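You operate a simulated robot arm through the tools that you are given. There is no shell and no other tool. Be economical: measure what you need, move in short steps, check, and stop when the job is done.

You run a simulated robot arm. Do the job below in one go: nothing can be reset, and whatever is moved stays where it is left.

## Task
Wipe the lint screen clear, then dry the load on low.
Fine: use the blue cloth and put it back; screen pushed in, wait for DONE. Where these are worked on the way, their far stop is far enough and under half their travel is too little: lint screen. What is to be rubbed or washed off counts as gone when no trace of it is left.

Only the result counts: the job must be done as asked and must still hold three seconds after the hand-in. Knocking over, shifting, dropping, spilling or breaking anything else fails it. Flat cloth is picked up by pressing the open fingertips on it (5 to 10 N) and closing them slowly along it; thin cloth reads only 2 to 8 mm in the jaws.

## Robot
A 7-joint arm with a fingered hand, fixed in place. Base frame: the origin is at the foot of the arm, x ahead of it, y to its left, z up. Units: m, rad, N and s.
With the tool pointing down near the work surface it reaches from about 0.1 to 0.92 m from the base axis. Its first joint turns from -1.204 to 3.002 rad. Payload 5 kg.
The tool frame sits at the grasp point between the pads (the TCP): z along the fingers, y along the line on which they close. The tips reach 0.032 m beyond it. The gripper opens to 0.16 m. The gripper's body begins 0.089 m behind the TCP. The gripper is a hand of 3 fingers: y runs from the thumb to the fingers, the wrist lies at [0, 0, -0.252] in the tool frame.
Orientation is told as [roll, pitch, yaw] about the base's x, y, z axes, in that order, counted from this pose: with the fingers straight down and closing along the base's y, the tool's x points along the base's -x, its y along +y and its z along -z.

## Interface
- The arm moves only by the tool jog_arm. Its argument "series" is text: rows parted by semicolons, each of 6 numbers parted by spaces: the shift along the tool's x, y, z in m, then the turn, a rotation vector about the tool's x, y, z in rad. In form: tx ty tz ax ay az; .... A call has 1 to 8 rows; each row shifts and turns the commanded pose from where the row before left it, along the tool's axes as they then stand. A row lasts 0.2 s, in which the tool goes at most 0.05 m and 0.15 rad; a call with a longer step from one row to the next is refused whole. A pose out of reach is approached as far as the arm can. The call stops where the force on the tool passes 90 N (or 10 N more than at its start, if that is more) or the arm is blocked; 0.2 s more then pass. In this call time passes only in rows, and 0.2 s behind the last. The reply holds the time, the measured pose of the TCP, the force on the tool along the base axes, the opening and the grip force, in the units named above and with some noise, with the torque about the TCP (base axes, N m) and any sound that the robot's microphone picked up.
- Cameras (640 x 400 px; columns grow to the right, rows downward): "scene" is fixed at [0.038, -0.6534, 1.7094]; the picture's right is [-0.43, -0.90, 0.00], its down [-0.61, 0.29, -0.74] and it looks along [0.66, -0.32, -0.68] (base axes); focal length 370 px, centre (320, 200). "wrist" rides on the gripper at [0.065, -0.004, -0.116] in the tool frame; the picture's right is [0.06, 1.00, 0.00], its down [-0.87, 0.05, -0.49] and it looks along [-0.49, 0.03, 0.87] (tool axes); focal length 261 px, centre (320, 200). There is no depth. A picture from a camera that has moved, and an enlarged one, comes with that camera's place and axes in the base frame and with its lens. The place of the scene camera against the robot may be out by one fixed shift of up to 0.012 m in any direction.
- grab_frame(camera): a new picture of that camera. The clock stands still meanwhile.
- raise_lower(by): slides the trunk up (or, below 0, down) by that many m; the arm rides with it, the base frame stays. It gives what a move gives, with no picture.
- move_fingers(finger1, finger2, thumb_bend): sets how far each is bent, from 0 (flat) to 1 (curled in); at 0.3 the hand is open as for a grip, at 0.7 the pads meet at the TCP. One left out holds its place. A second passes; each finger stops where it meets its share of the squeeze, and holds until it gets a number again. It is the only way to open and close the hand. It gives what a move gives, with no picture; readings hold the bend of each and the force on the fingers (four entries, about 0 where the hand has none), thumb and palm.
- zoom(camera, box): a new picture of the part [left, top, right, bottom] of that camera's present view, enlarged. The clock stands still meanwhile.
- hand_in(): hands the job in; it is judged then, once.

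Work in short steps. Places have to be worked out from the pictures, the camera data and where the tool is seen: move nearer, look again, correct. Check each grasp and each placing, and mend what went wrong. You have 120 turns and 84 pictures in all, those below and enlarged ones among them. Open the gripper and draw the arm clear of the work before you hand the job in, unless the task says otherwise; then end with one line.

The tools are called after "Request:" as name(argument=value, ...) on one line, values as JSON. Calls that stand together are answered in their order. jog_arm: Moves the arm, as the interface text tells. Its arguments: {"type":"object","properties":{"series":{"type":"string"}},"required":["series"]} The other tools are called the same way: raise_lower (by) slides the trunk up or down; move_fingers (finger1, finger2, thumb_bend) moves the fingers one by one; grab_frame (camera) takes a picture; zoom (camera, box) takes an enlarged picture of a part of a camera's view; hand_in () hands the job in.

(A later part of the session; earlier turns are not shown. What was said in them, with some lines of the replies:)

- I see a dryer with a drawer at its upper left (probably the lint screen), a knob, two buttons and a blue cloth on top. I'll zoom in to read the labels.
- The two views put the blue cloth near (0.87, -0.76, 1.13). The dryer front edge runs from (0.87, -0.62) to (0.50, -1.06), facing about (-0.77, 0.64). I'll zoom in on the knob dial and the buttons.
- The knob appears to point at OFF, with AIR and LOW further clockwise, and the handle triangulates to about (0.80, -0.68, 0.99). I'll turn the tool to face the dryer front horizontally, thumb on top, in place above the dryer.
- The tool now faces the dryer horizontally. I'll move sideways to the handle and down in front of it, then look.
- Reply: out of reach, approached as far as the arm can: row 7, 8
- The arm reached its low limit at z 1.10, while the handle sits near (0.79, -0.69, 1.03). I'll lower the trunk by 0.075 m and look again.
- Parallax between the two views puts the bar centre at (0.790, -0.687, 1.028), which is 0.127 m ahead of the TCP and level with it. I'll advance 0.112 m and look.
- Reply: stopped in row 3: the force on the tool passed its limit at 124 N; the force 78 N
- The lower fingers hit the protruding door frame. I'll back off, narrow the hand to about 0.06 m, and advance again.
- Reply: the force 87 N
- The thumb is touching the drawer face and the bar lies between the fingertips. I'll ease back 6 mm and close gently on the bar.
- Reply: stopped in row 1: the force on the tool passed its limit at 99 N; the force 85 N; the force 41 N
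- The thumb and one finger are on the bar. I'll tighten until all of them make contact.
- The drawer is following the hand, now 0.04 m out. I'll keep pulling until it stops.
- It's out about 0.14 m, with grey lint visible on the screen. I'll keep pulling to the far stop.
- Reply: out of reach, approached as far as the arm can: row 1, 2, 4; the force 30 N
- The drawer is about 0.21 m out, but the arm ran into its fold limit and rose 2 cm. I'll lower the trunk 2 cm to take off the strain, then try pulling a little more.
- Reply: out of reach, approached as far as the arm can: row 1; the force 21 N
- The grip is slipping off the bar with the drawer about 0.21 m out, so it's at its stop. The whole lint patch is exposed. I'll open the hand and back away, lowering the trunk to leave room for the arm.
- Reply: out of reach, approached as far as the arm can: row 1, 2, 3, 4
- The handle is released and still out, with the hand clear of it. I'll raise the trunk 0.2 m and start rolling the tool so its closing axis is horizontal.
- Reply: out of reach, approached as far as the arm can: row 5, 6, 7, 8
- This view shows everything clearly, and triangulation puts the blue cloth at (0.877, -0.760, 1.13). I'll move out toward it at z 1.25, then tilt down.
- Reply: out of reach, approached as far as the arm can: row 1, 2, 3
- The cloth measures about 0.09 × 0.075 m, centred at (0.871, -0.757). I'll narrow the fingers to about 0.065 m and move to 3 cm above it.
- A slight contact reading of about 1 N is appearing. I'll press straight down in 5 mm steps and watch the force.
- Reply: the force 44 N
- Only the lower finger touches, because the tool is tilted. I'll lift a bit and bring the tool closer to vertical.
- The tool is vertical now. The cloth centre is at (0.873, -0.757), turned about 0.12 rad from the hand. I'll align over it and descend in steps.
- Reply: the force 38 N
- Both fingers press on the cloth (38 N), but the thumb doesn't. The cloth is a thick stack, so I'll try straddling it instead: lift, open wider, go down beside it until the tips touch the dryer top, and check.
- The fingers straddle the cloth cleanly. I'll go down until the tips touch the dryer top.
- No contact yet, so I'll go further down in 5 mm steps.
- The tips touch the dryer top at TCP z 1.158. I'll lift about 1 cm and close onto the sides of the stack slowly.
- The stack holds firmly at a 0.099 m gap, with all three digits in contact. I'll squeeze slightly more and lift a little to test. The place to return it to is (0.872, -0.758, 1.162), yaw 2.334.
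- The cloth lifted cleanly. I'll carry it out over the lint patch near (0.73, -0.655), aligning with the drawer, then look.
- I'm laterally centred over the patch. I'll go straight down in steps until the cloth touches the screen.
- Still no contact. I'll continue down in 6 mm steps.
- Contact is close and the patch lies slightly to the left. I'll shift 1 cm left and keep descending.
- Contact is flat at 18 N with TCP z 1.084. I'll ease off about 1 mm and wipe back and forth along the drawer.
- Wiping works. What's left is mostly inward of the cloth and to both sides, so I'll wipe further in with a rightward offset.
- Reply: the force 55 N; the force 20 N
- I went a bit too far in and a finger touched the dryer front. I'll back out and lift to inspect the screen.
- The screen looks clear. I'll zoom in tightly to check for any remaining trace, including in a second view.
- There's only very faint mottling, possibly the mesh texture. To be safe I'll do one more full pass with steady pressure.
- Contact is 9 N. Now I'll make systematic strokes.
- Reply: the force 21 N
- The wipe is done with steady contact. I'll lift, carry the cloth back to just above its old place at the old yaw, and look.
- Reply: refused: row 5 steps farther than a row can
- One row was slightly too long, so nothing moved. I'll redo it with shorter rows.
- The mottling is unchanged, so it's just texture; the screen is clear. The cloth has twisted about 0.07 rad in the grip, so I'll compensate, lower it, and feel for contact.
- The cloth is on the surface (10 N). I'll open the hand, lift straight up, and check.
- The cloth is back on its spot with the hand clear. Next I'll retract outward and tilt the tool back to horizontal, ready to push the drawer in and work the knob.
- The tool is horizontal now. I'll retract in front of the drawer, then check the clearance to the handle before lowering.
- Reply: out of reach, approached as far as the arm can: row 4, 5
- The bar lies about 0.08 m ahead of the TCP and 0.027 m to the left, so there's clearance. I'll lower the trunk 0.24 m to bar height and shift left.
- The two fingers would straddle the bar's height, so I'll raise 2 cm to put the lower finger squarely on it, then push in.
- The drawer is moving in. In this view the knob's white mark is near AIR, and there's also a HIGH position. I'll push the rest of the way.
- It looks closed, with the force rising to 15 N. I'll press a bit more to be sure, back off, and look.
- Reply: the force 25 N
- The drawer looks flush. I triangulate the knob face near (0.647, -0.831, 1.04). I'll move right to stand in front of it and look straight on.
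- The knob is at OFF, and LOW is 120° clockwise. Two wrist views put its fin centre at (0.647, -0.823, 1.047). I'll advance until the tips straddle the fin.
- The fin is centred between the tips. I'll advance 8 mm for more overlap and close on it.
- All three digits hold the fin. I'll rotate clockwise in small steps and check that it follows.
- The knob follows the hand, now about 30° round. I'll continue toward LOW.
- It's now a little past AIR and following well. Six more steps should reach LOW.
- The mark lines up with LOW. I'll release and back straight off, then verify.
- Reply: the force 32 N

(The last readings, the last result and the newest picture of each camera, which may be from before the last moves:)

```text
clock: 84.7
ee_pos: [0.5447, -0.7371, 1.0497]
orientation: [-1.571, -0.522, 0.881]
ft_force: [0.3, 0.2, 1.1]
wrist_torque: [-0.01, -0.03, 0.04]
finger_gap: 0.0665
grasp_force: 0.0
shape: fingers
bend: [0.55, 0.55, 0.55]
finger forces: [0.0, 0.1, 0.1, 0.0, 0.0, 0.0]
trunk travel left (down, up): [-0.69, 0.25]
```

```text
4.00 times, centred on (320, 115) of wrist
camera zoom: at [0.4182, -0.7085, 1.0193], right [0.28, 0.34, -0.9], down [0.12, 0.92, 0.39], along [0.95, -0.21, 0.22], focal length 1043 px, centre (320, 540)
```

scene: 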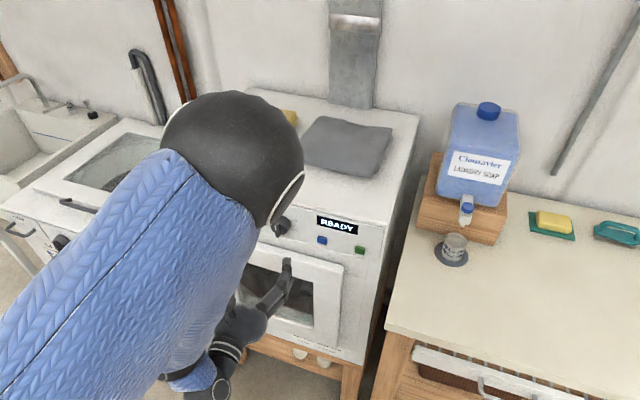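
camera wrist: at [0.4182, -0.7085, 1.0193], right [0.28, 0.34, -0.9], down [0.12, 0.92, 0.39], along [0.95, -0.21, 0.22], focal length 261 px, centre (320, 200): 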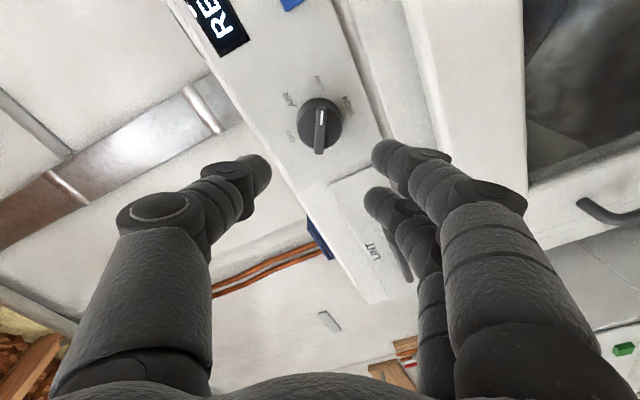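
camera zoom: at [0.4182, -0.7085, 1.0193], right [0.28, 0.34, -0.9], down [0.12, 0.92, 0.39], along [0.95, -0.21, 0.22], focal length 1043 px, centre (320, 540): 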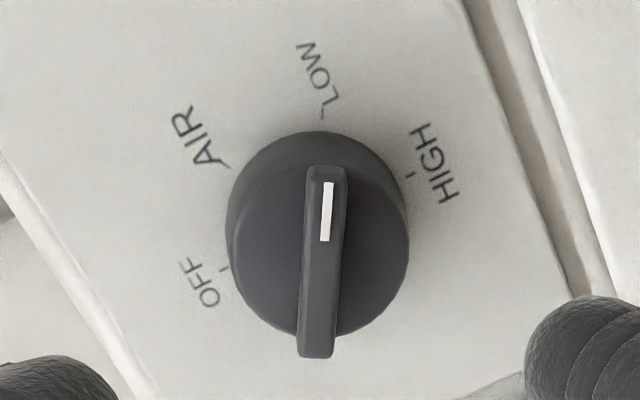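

The knob is confirmed at LOW. Next I'll press START, triangulated at (0.521, -0.982, 1.022). First I'll unwind the wrist roll and close the hand.

Request:
jog_arm(series="0 0 0 0 0 -0.131; 0 0 0 0 0 -0.131; 0 0 0 0 0 -0.131; 0 0 0 0 0 -0.131; 0 0 0 0 0 -0.131; 0 0 0 0 0 -0.131; 0 0 0 0 0 -0.131; 0 0 0 0 0 -0.131")

Request:
jog_arm(series="0 0 0 0 0 -0.131; 0 0 0 0 0 -0.131; 0 0 0 0 0 -0.131; 0 0 0 0 0 -0.131; 0 0 0 0 0 -0.131; 0 0 0 0 0 -0.131; 0 0 0 0 0 -0.131; 0 0 0 0 0 -0.131")

Request:
jog_arm(series="-0.006 0.041 0 0 0 0; -0.006 0.041 0 0 0 0; -0.006 0.041 0 0 0 0; -0.006 0.041 0 0 0 0; -0.004 0.04 0 0 0 0")

Request:
move_fingers(finger1=0.7, finger2=0.7, thumb_bend=0.7)

Request:
grab_frame(camera="wrist")

```text
clock: 86.5
ee_pos: [0.5452, -0.7382, 1.0499]
orientation: [-1.57, 0.53, 0.88]
ft_force: [0.7, -0.1, 0.4]
wrist_torque: [0.01, 0.01, 0.05]
finger_gap: 0.0664
grasp_force: 0.1
shape: fingers
bend: [0.55, 0.55, 0.55]
finger forces: [0.1, 0.0, 0.0, 0.0, 0.0, 0.0]
trunk travel left (down, up): [-0.69, 0.25]
```

```text
clock: 88.3
ee_pos: [0.5439, -0.739, 1.0506]
orientation: [1.397, 1.564, -2.434]
ft_force: [-0.7, 0.1, 0.3]
wrist_torque: [-0.01, -0.02, 0.02]
finger_gap: 0.0661
grasp_force: 0.1
shape: fingers
bend: [0.55, 0.55, 0.55]
finger forces: [0.0, 0.0, 0.0, 0.1, 0.0, 0.1]
trunk travel left (down, up): [-0.69, 0.25]
```

```text
clock: 89.5
ee_pos: [0.4164, -0.8964, 1.0213]
orientation: [1.291, 1.564, -2.538]
ft_force: [1.0, -0.1, 0.4]
wrist_torque: [0.01, 0.0, -0.01]
finger_gap: 0.0668
grasp_force: 0.1
shape: fingers
bend: [0.55, 0.55, 0.55]
finger forces: [0.0, 0.0, 0.0, 0.1, 0.0, 0.0]
trunk travel left (down, up): [-0.69, 0.25]
```

```text
clock: 90.5
ee_pos: [0.4158, -0.896, 1.0204]
orientation: [1.367, 1.564, -2.464]
ft_force: [-0.2, -0.4, 0.1]
wrist_torque: [-0.03, 0.02, -0.01]
finger_gap: 0.0128
grasp_force: 0.0
shape: fingers
bend: [0.7, 0.7, 0.7]
finger forces: [0.0, 0.1, 0.0, 0.0, 0.1, 0.0]
trunk travel left (down, up): [-0.69, 0.25]
```

```text
19 pictures are left
camera wrist: at [0.3289, -0.8193, 1.0858], right [-0.63, -0.77, 0.07], down [-0.42, 0.27, -0.87], along [0.65, -0.58, -0.49], focal length 261 px, centre (320, 200)
```

wrist: 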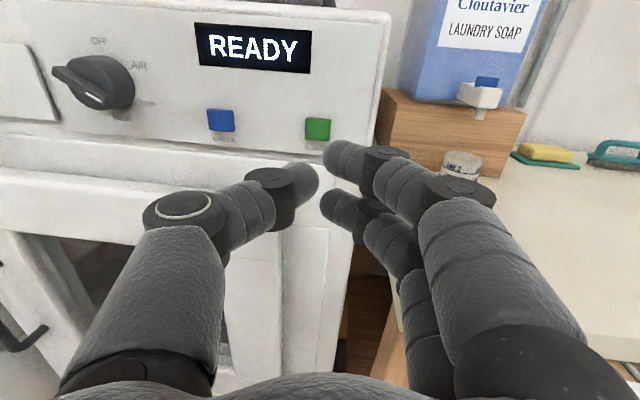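

START is dead ahead, about 0.134 m away. I'll advance most of the way, then in small steps.

Request:
jog_arm(series="0 -0.002 0.04 0 0 0; 0 0 0.03 0 0 0; 0 0 0.01 0 0 0")

Request:
grab_frame(camera="wrist")

```text
clock: 91.3
ee_pos: [0.4786, -0.9462, 1.0212]
orientation: [1.328, 1.564, -2.501]
ft_force: [0.1, 0.1, -0.2]
wrist_torque: [-0.02, 0.03, -0.03]
finger_gap: 0.0126
grasp_force: 0.0
shape: fingers
bend: [0.7, 0.7, 0.7]
finger forces: [0.0, 0.0, 0.1, 0.0, 0.0, 0.0]
trunk travel left (down, up): [-0.69, 0.25]
```

```text
18 pictures are left
camera wrist: at [0.3922, -0.8678, 1.0853], right [-0.63, -0.77, 0.07], down [-0.42, 0.27, -0.87], along [0.65, -0.58, -0.49], focal length 261 px, centre (320, 200)
```

wrist: 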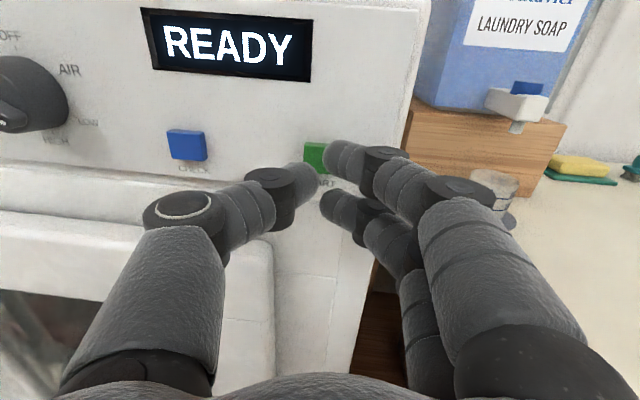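

It's well aligned. I'll advance in 8 mm steps until the button presses.

Request:
jog_arm(series="0.003 0 0.008 0 0 0; 0 0 0.008 0 0 0; 0 0 0.006 0 0 0")

Request:
zoom(camera="wrist", box=[100, 0, 420, 200])

```text
clock: 92.1
ee_pos: [0.4942, -0.9586, 1.0263]
orientation: [1.313, 1.564, -2.518]
ft_force: [-4.8, 2.2, -1.2]
wrist_torque: [0.09, 0.07, -0.06]
finger_gap: 0.0128
grasp_force: 1.9
shape: fingers
bend: [0.7, 0.7, 0.7]
finger forces: [0.0, 4.0, 0.0, 0.0, 0.1, 0.1]
trunk travel left (down, up): [-0.69, 0.25]
heard: click
```

```text
2.00 times, centred on (260, 100) of wrist
camera zoom: at [0.4081, -0.8816, 1.0893], right [-0.63, -0.77, 0.07], down [-0.42, 0.27, -0.87], along [0.65, -0.58, -0.49], focal length 521 px, centre (440, 400)
```

zoom: 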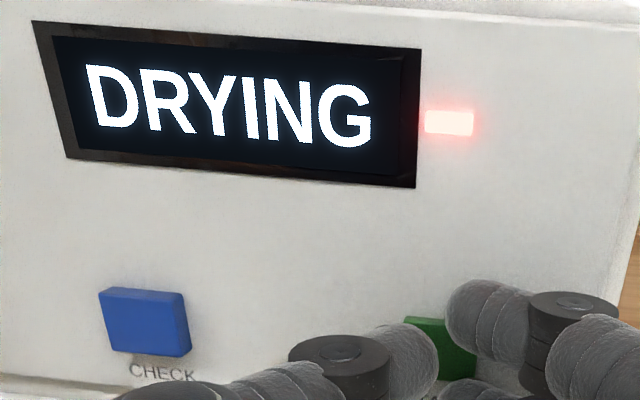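

It clicked and the display reads DRYING. I'll back away, open the hand, and wait.

Request:
jog_arm(series="0 0 -0.03 0 0 0; 0 0 -0.04 0 0 0; 0 0 -0.04 0 0 0; 0 0 -0.03 0 0 0")

Request:
move_fingers(finger1=0.3, finger2=0.3, thumb_bend=0.3)

Request:
jog_arm(series="0 0 0 0 0 0; 0 0 0 0 0 0; 0 0 0 0 0 0; 0 0 0 0 0 0; 0 0 0 0 0 0; 0 0 0 0 0 0; 0 0 0 0 0 0; 0 0 0 0 0 0")

Request:
grab_frame(camera="scene")

```text
clock: 93.1
ee_pos: [0.3889, -0.8694, 1.0259]
orientation: [1.428, 1.559, -2.402]
ft_force: [0.9, 0.3, 0.8]
wrist_torque: [0.03, 0.0, -0.11]
finger_gap: 0.0125
grasp_force: 0.2
shape: fingers
bend: [0.7, 0.7, 0.7]
finger forces: [0.0, 0.1, 0.0, 0.0, 0.0, 0.0]
trunk travel left (down, up): [-0.69, 0.25]
```

```text
clock: 94.1
ee_pos: [0.3869, -0.8704, 1.0254]
orientation: [1.37, 1.564, -2.461]
ft_force: [-0.3, -1.2, 0.4]
wrist_torque: [0.05, -0.01, -0.02]
finger_gap: 0.1671
grasp_force: 0.0
shape: fingers
bend: [0.3, 0.3, 0.3]
finger forces: [0.1, 0.1, 0.1, 0.1, 0.0, 0.1]
trunk travel left (down, up): [-0.69, 0.25]
```

```text
clock: 95.9
ee_pos: [0.388, -0.8707, 1.0264]
orientation: [1.359, 1.567, -2.47]
ft_force: [-0.7, -0.3, 0.5]
wrist_torque: [-0.02, 0.01, 0.01]
finger_gap: 0.1679
grasp_force: 0.1
shape: fingers
bend: [0.3, 0.3, 0.3]
finger forces: [0.0, 0.0, 0.0, 0.1, 0.0, 0.1]
trunk travel left (down, up): [-0.69, 0.25]
```

```text
16 pictures are left
```

scene: 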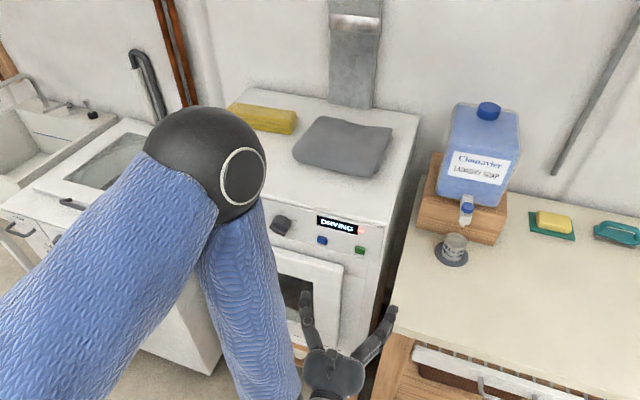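

It's drying. I'll wait with idle rows, listening for any sound.

Request:
jog_arm(series="0 0 0 0 0 0; 0 0 0 0 0 0; 0 0 0 0 0 0; 0 0 0 0 0 0; 0 0 0 0 0 0; 0 0 0 0 0 0; 0 0 0 0 0 0; 0 0 0 0 0 0")

Request:
jog_arm(series="0 0 0 0 0 0; 0 0 0 0 0 0; 0 0 0 0 0 0; 0 0 0 0 0 0; 0 0 0 0 0 0; 0 0 0 0 0 0; 0 0 0 0 0 0; 0 0 0 0 0 0")

Request:
jog_arm(series="0 0 0 0 0 0; 0 0 0 0 0 0; 0 0 0 0 0 0; 0 0 0 0 0 0; 0 0 0 0 0 0; 0 0 0 0 0 0; 0 0 0 0 0 0; 0 0 0 0 0 0")

Request:
zoom(camera="scene", box=[260, 180, 400, 270])

```text
clock: 97.7
ee_pos: [0.3867, -0.8706, 1.0254]
orientation: [1.361, 1.566, -2.471]
ft_force: [-0.1, 0.3, -0.1]
wrist_torque: [-0.01, 0.01, -0.01]
finger_gap: 0.1675
grasp_force: 0.0
shape: fingers
bend: [0.3, 0.3, 0.3]
finger forces: [0.0, 0.1, 0.1, 0.0, 0.1, 0.1]
trunk travel left (down, up): [-0.69, 0.25]
```

```text
clock: 99.5
ee_pos: [0.3878, -0.8697, 1.0255]
orientation: [1.361, 1.566, -2.47]
ft_force: [-0.4, -0.6, 0.7]
wrist_torque: [-0.01, -0.02, 0.01]
finger_gap: 0.1673
grasp_force: 0.2
shape: fingers
bend: [0.3, 0.3, 0.3]
finger forces: [0.0, 0.0, 0.0, 0.0, 0.0, 0.1]
trunk travel left (down, up): [-0.69, 0.25]
```

```text
clock: 101.3
ee_pos: [0.3869, -0.8703, 1.0253]
orientation: [1.363, 1.566, -2.469]
ft_force: [-0.2, -0.3, 0.3]
wrist_torque: [0.0, 0.01, 0.0]
finger_gap: 0.1676
grasp_force: 0.0
shape: fingers
bend: [0.3, 0.3, 0.3]
finger forces: [0.0, 0.0, 0.0, 0.0, 0.0, 0.0]
trunk travel left (down, up): [-0.69, 0.25]
```

```text
4.44 times, centred on (330, 225) of scene
camera zoom: at [0.038, -0.6534, 1.7094], right [-0.43, -0.9, 0.0], down [-0.61, 0.29, -0.74], along [0.66, -0.32, -0.68], focal length 1647 px, centre (276, 89)
```

zoom: 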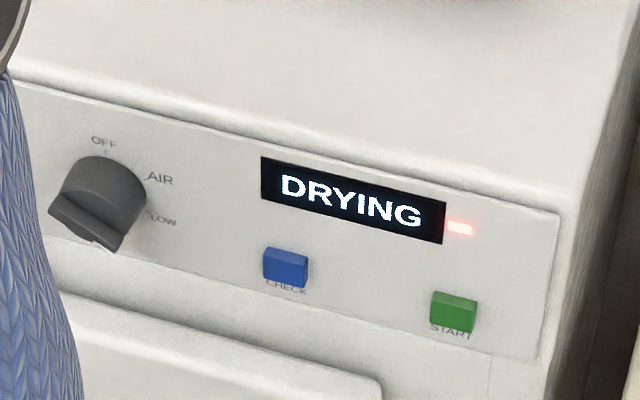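

It's still drying. Meanwhile I'll lower the trunk 0.3 m, which clears the view and passes the time, then keep waiting.

Request:
raise_lower(by=0.24)

Request:
jog_arm(series="0 0 0 0 0 0; 0 0 0 0 0 0; 0 0 0 0 0 0; 0 0 0 0 0 0; 0 0 0 0 0 0; 0 0 0 0 0 0; 0 0 0 0 0 0; 0 0 0 0 0 0")

Request:
jog_arm(series="0 0 0 0 0 0; 0 0 0 0 0 0; 0 0 0 0 0 0; 0 0 0 0 0 0; 0 0 0 0 0 0; 0 0 0 0 0 0; 0 0 0 0 0 0; 0 0 0 0 0 0")

Request:
jog_arm(series="0 0 0 0 0 0; 0 0 0 0 0 0; 0 0 0 0 0 0; 0 0 0 0 0 0; 0 0 0 0 0 0; 0 0 0 0 0 0; 0 0 0 0 0 0; 0 0 0 0 0 0")

Request:
jog_arm(series="0 0 0 0 0 0; 0 0 0 0 0 0; 0 0 0 0 0 0; 0 0 0 0 0 0; 0 0 0 0 0 0; 0 0 0 0 0 0; 0 0 0 0 0 0; 0 0 0 0 0 0")

Request:
grab_frame(camera="scene")

```text
clock: 103.8
ee_pos: [0.3879, -0.8693, 1.2662]
orientation: [1.349, 1.566, -2.483]
ft_force: [-0.2, 0.5, 0.0]
wrist_torque: [0.0, 0.0, -0.04]
finger_gap: 0.1676
grasp_force: 0.0
shape: fingers
bend: [0.3, 0.3, 0.3]
finger forces: [0.0, 0.1, 0.0, 0.1, 0.0, 0.1]
trunk travel left (down, up): [-0.93, 0.01]
```

```text
clock: 105.6
ee_pos: [0.3866, -0.8711, 1.2647]
orientation: [1.364, 1.566, -2.468]
ft_force: [0.3, 0.1, -0.6]
wrist_torque: [0.02, 0.01, -0.01]
finger_gap: 0.1672
grasp_force: 0.0
shape: fingers
bend: [0.3, 0.3, 0.3]
finger forces: [0.0, 0.0, 0.0, 0.0, 0.1, 0.1]
trunk travel left (down, up): [-0.93, 0.01]
```

```text
clock: 107.4
ee_pos: [0.3858, -0.8699, 1.2652]
orientation: [1.363, 1.567, -2.469]
ft_force: [-0.3, -0.6, -0.9]
wrist_torque: [0.0, 0.05, 0.01]
finger_gap: 0.1674
grasp_force: 0.1
shape: fingers
bend: [0.3, 0.3, 0.3]
finger forces: [0.0, 0.1, 0.0, 0.0, 0.0, 0.1]
trunk travel left (down, up): [-0.93, 0.01]
```

```text
clock: 109.2
ee_pos: [0.3877, -0.8698, 1.2665]
orientation: [1.36, 1.565, -2.472]
ft_force: [0.4, 0.2, -0.1]
wrist_torque: [0.0, -0.01, 0.03]
finger_gap: 0.1674
grasp_force: 0.0
shape: fingers
bend: [0.3, 0.3, 0.3]
finger forces: [0.0, 0.0, 0.1, 0.0, 0.0, 0.0]
trunk travel left (down, up): [-0.93, 0.01]
```

```text
clock: 111.0
ee_pos: [0.3864, -0.8721, 1.2657]
orientation: [1.358, 1.566, -2.47]
ft_force: [-0.5, 0.4, -0.1]
wrist_torque: [0.01, 0.0, 0.04]
finger_gap: 0.1675
grasp_force: 0.1
shape: fingers
bend: [0.3, 0.3, 0.3]
finger forces: [0.1, 0.1, 0.0, 0.0, 0.0, 0.1]
trunk travel left (down, up): [-0.93, 0.01]
```

```text
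14 pictures are left
```

scene: 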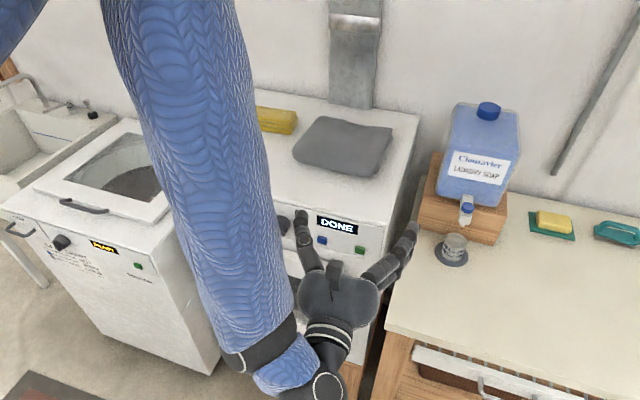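

The display reads DONE. (Correction: I raised the trunk 0.24 m there instead of lowering it as I'd said.) I'll check the drawer, knob and cloth from the wrist camera.

Request:
grab_frame(camera="wrist")

```text
13 pictures are left
camera wrist: at [0.3005, -0.7932, 1.3296], right [-0.63, -0.77, 0.07], down [-0.42, 0.27, -0.87], along [0.65, -0.58, -0.49], focal length 261 px, centre (320, 200)
```

wrist: 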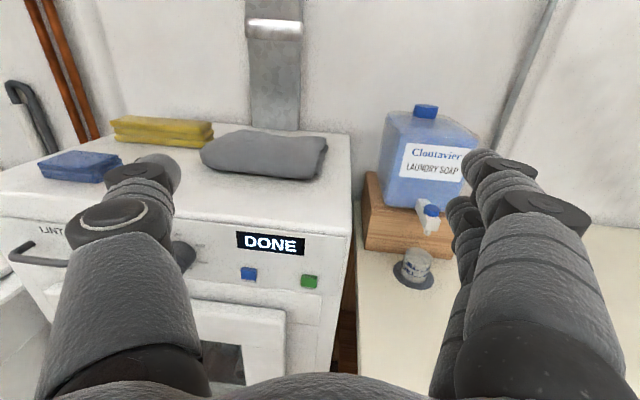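

It's DONE and the cloth is in place. I'll move left at this height for one clear look at whether the drawer is flush.

Request:
jog_arm(series="0 -0.045 0 0 0 0; 0 -0.045 0 0 0 0; 0 -0.045 0 0 0 0; 0 -0.045 0 0 0 0; 0 -0.045 0 0 0 0")

Request:
grab_frame(camera="wrist")

```text
clock: 112.2
ee_pos: [0.5287, -0.6972, 1.2628]
orientation: [1.385, 1.563, -2.447]
ft_force: [0.8, 0.4, 0.4]
wrist_torque: [-0.02, -0.02, 0.0]
finger_gap: 0.1681
grasp_force: 0.0
shape: fingers
bend: [0.3, 0.3, 0.3]
finger forces: [0.0, 0.0, 0.0, 0.1, 0.0, 0.1]
trunk travel left (down, up): [-0.93, 0.01]
```

```text
12 pictures are left
camera wrist: at [0.4432, -0.6196, 1.3276], right [-0.63, -0.77, 0.07], down [-0.42, 0.27, -0.87], along [0.65, -0.58, -0.49], focal length 261 px, centre (320, 200)
```

wrist: 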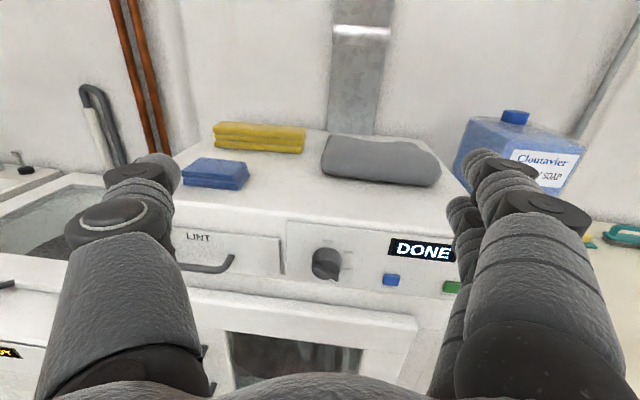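

Request:
zoom(camera="wrist", box=[160, 190, 360, 310])

```text
3.20 times, centred on (260, 250) of wrist
camera zoom: at [0.4432, -0.6196, 1.3276], right [-0.63, -0.77, 0.07], down [-0.42, 0.27, -0.87], along [0.65, -0.58, -0.49], focal length 834 px, centre (512, 40)
```

zoom: 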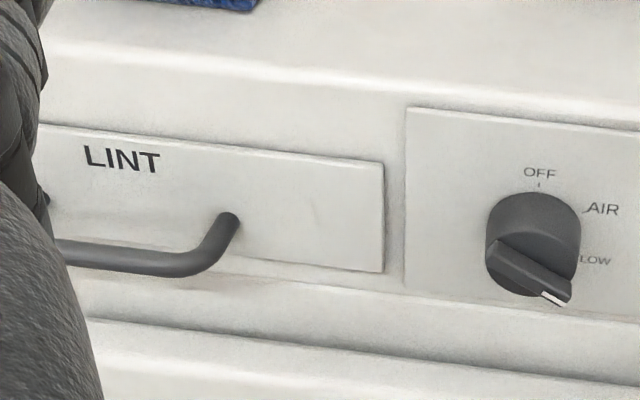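

The drawer is flush, the knob is at LOW, the display reads DONE, the cloth is back, and the hand is open and clear. Handing in.

Request:
hand_in()

```text
The job is handed in.
```

The lint screen is wiped clear and pushed back in, the blue cloth is back in its place, and the load dried on LOW until the display read DONE.
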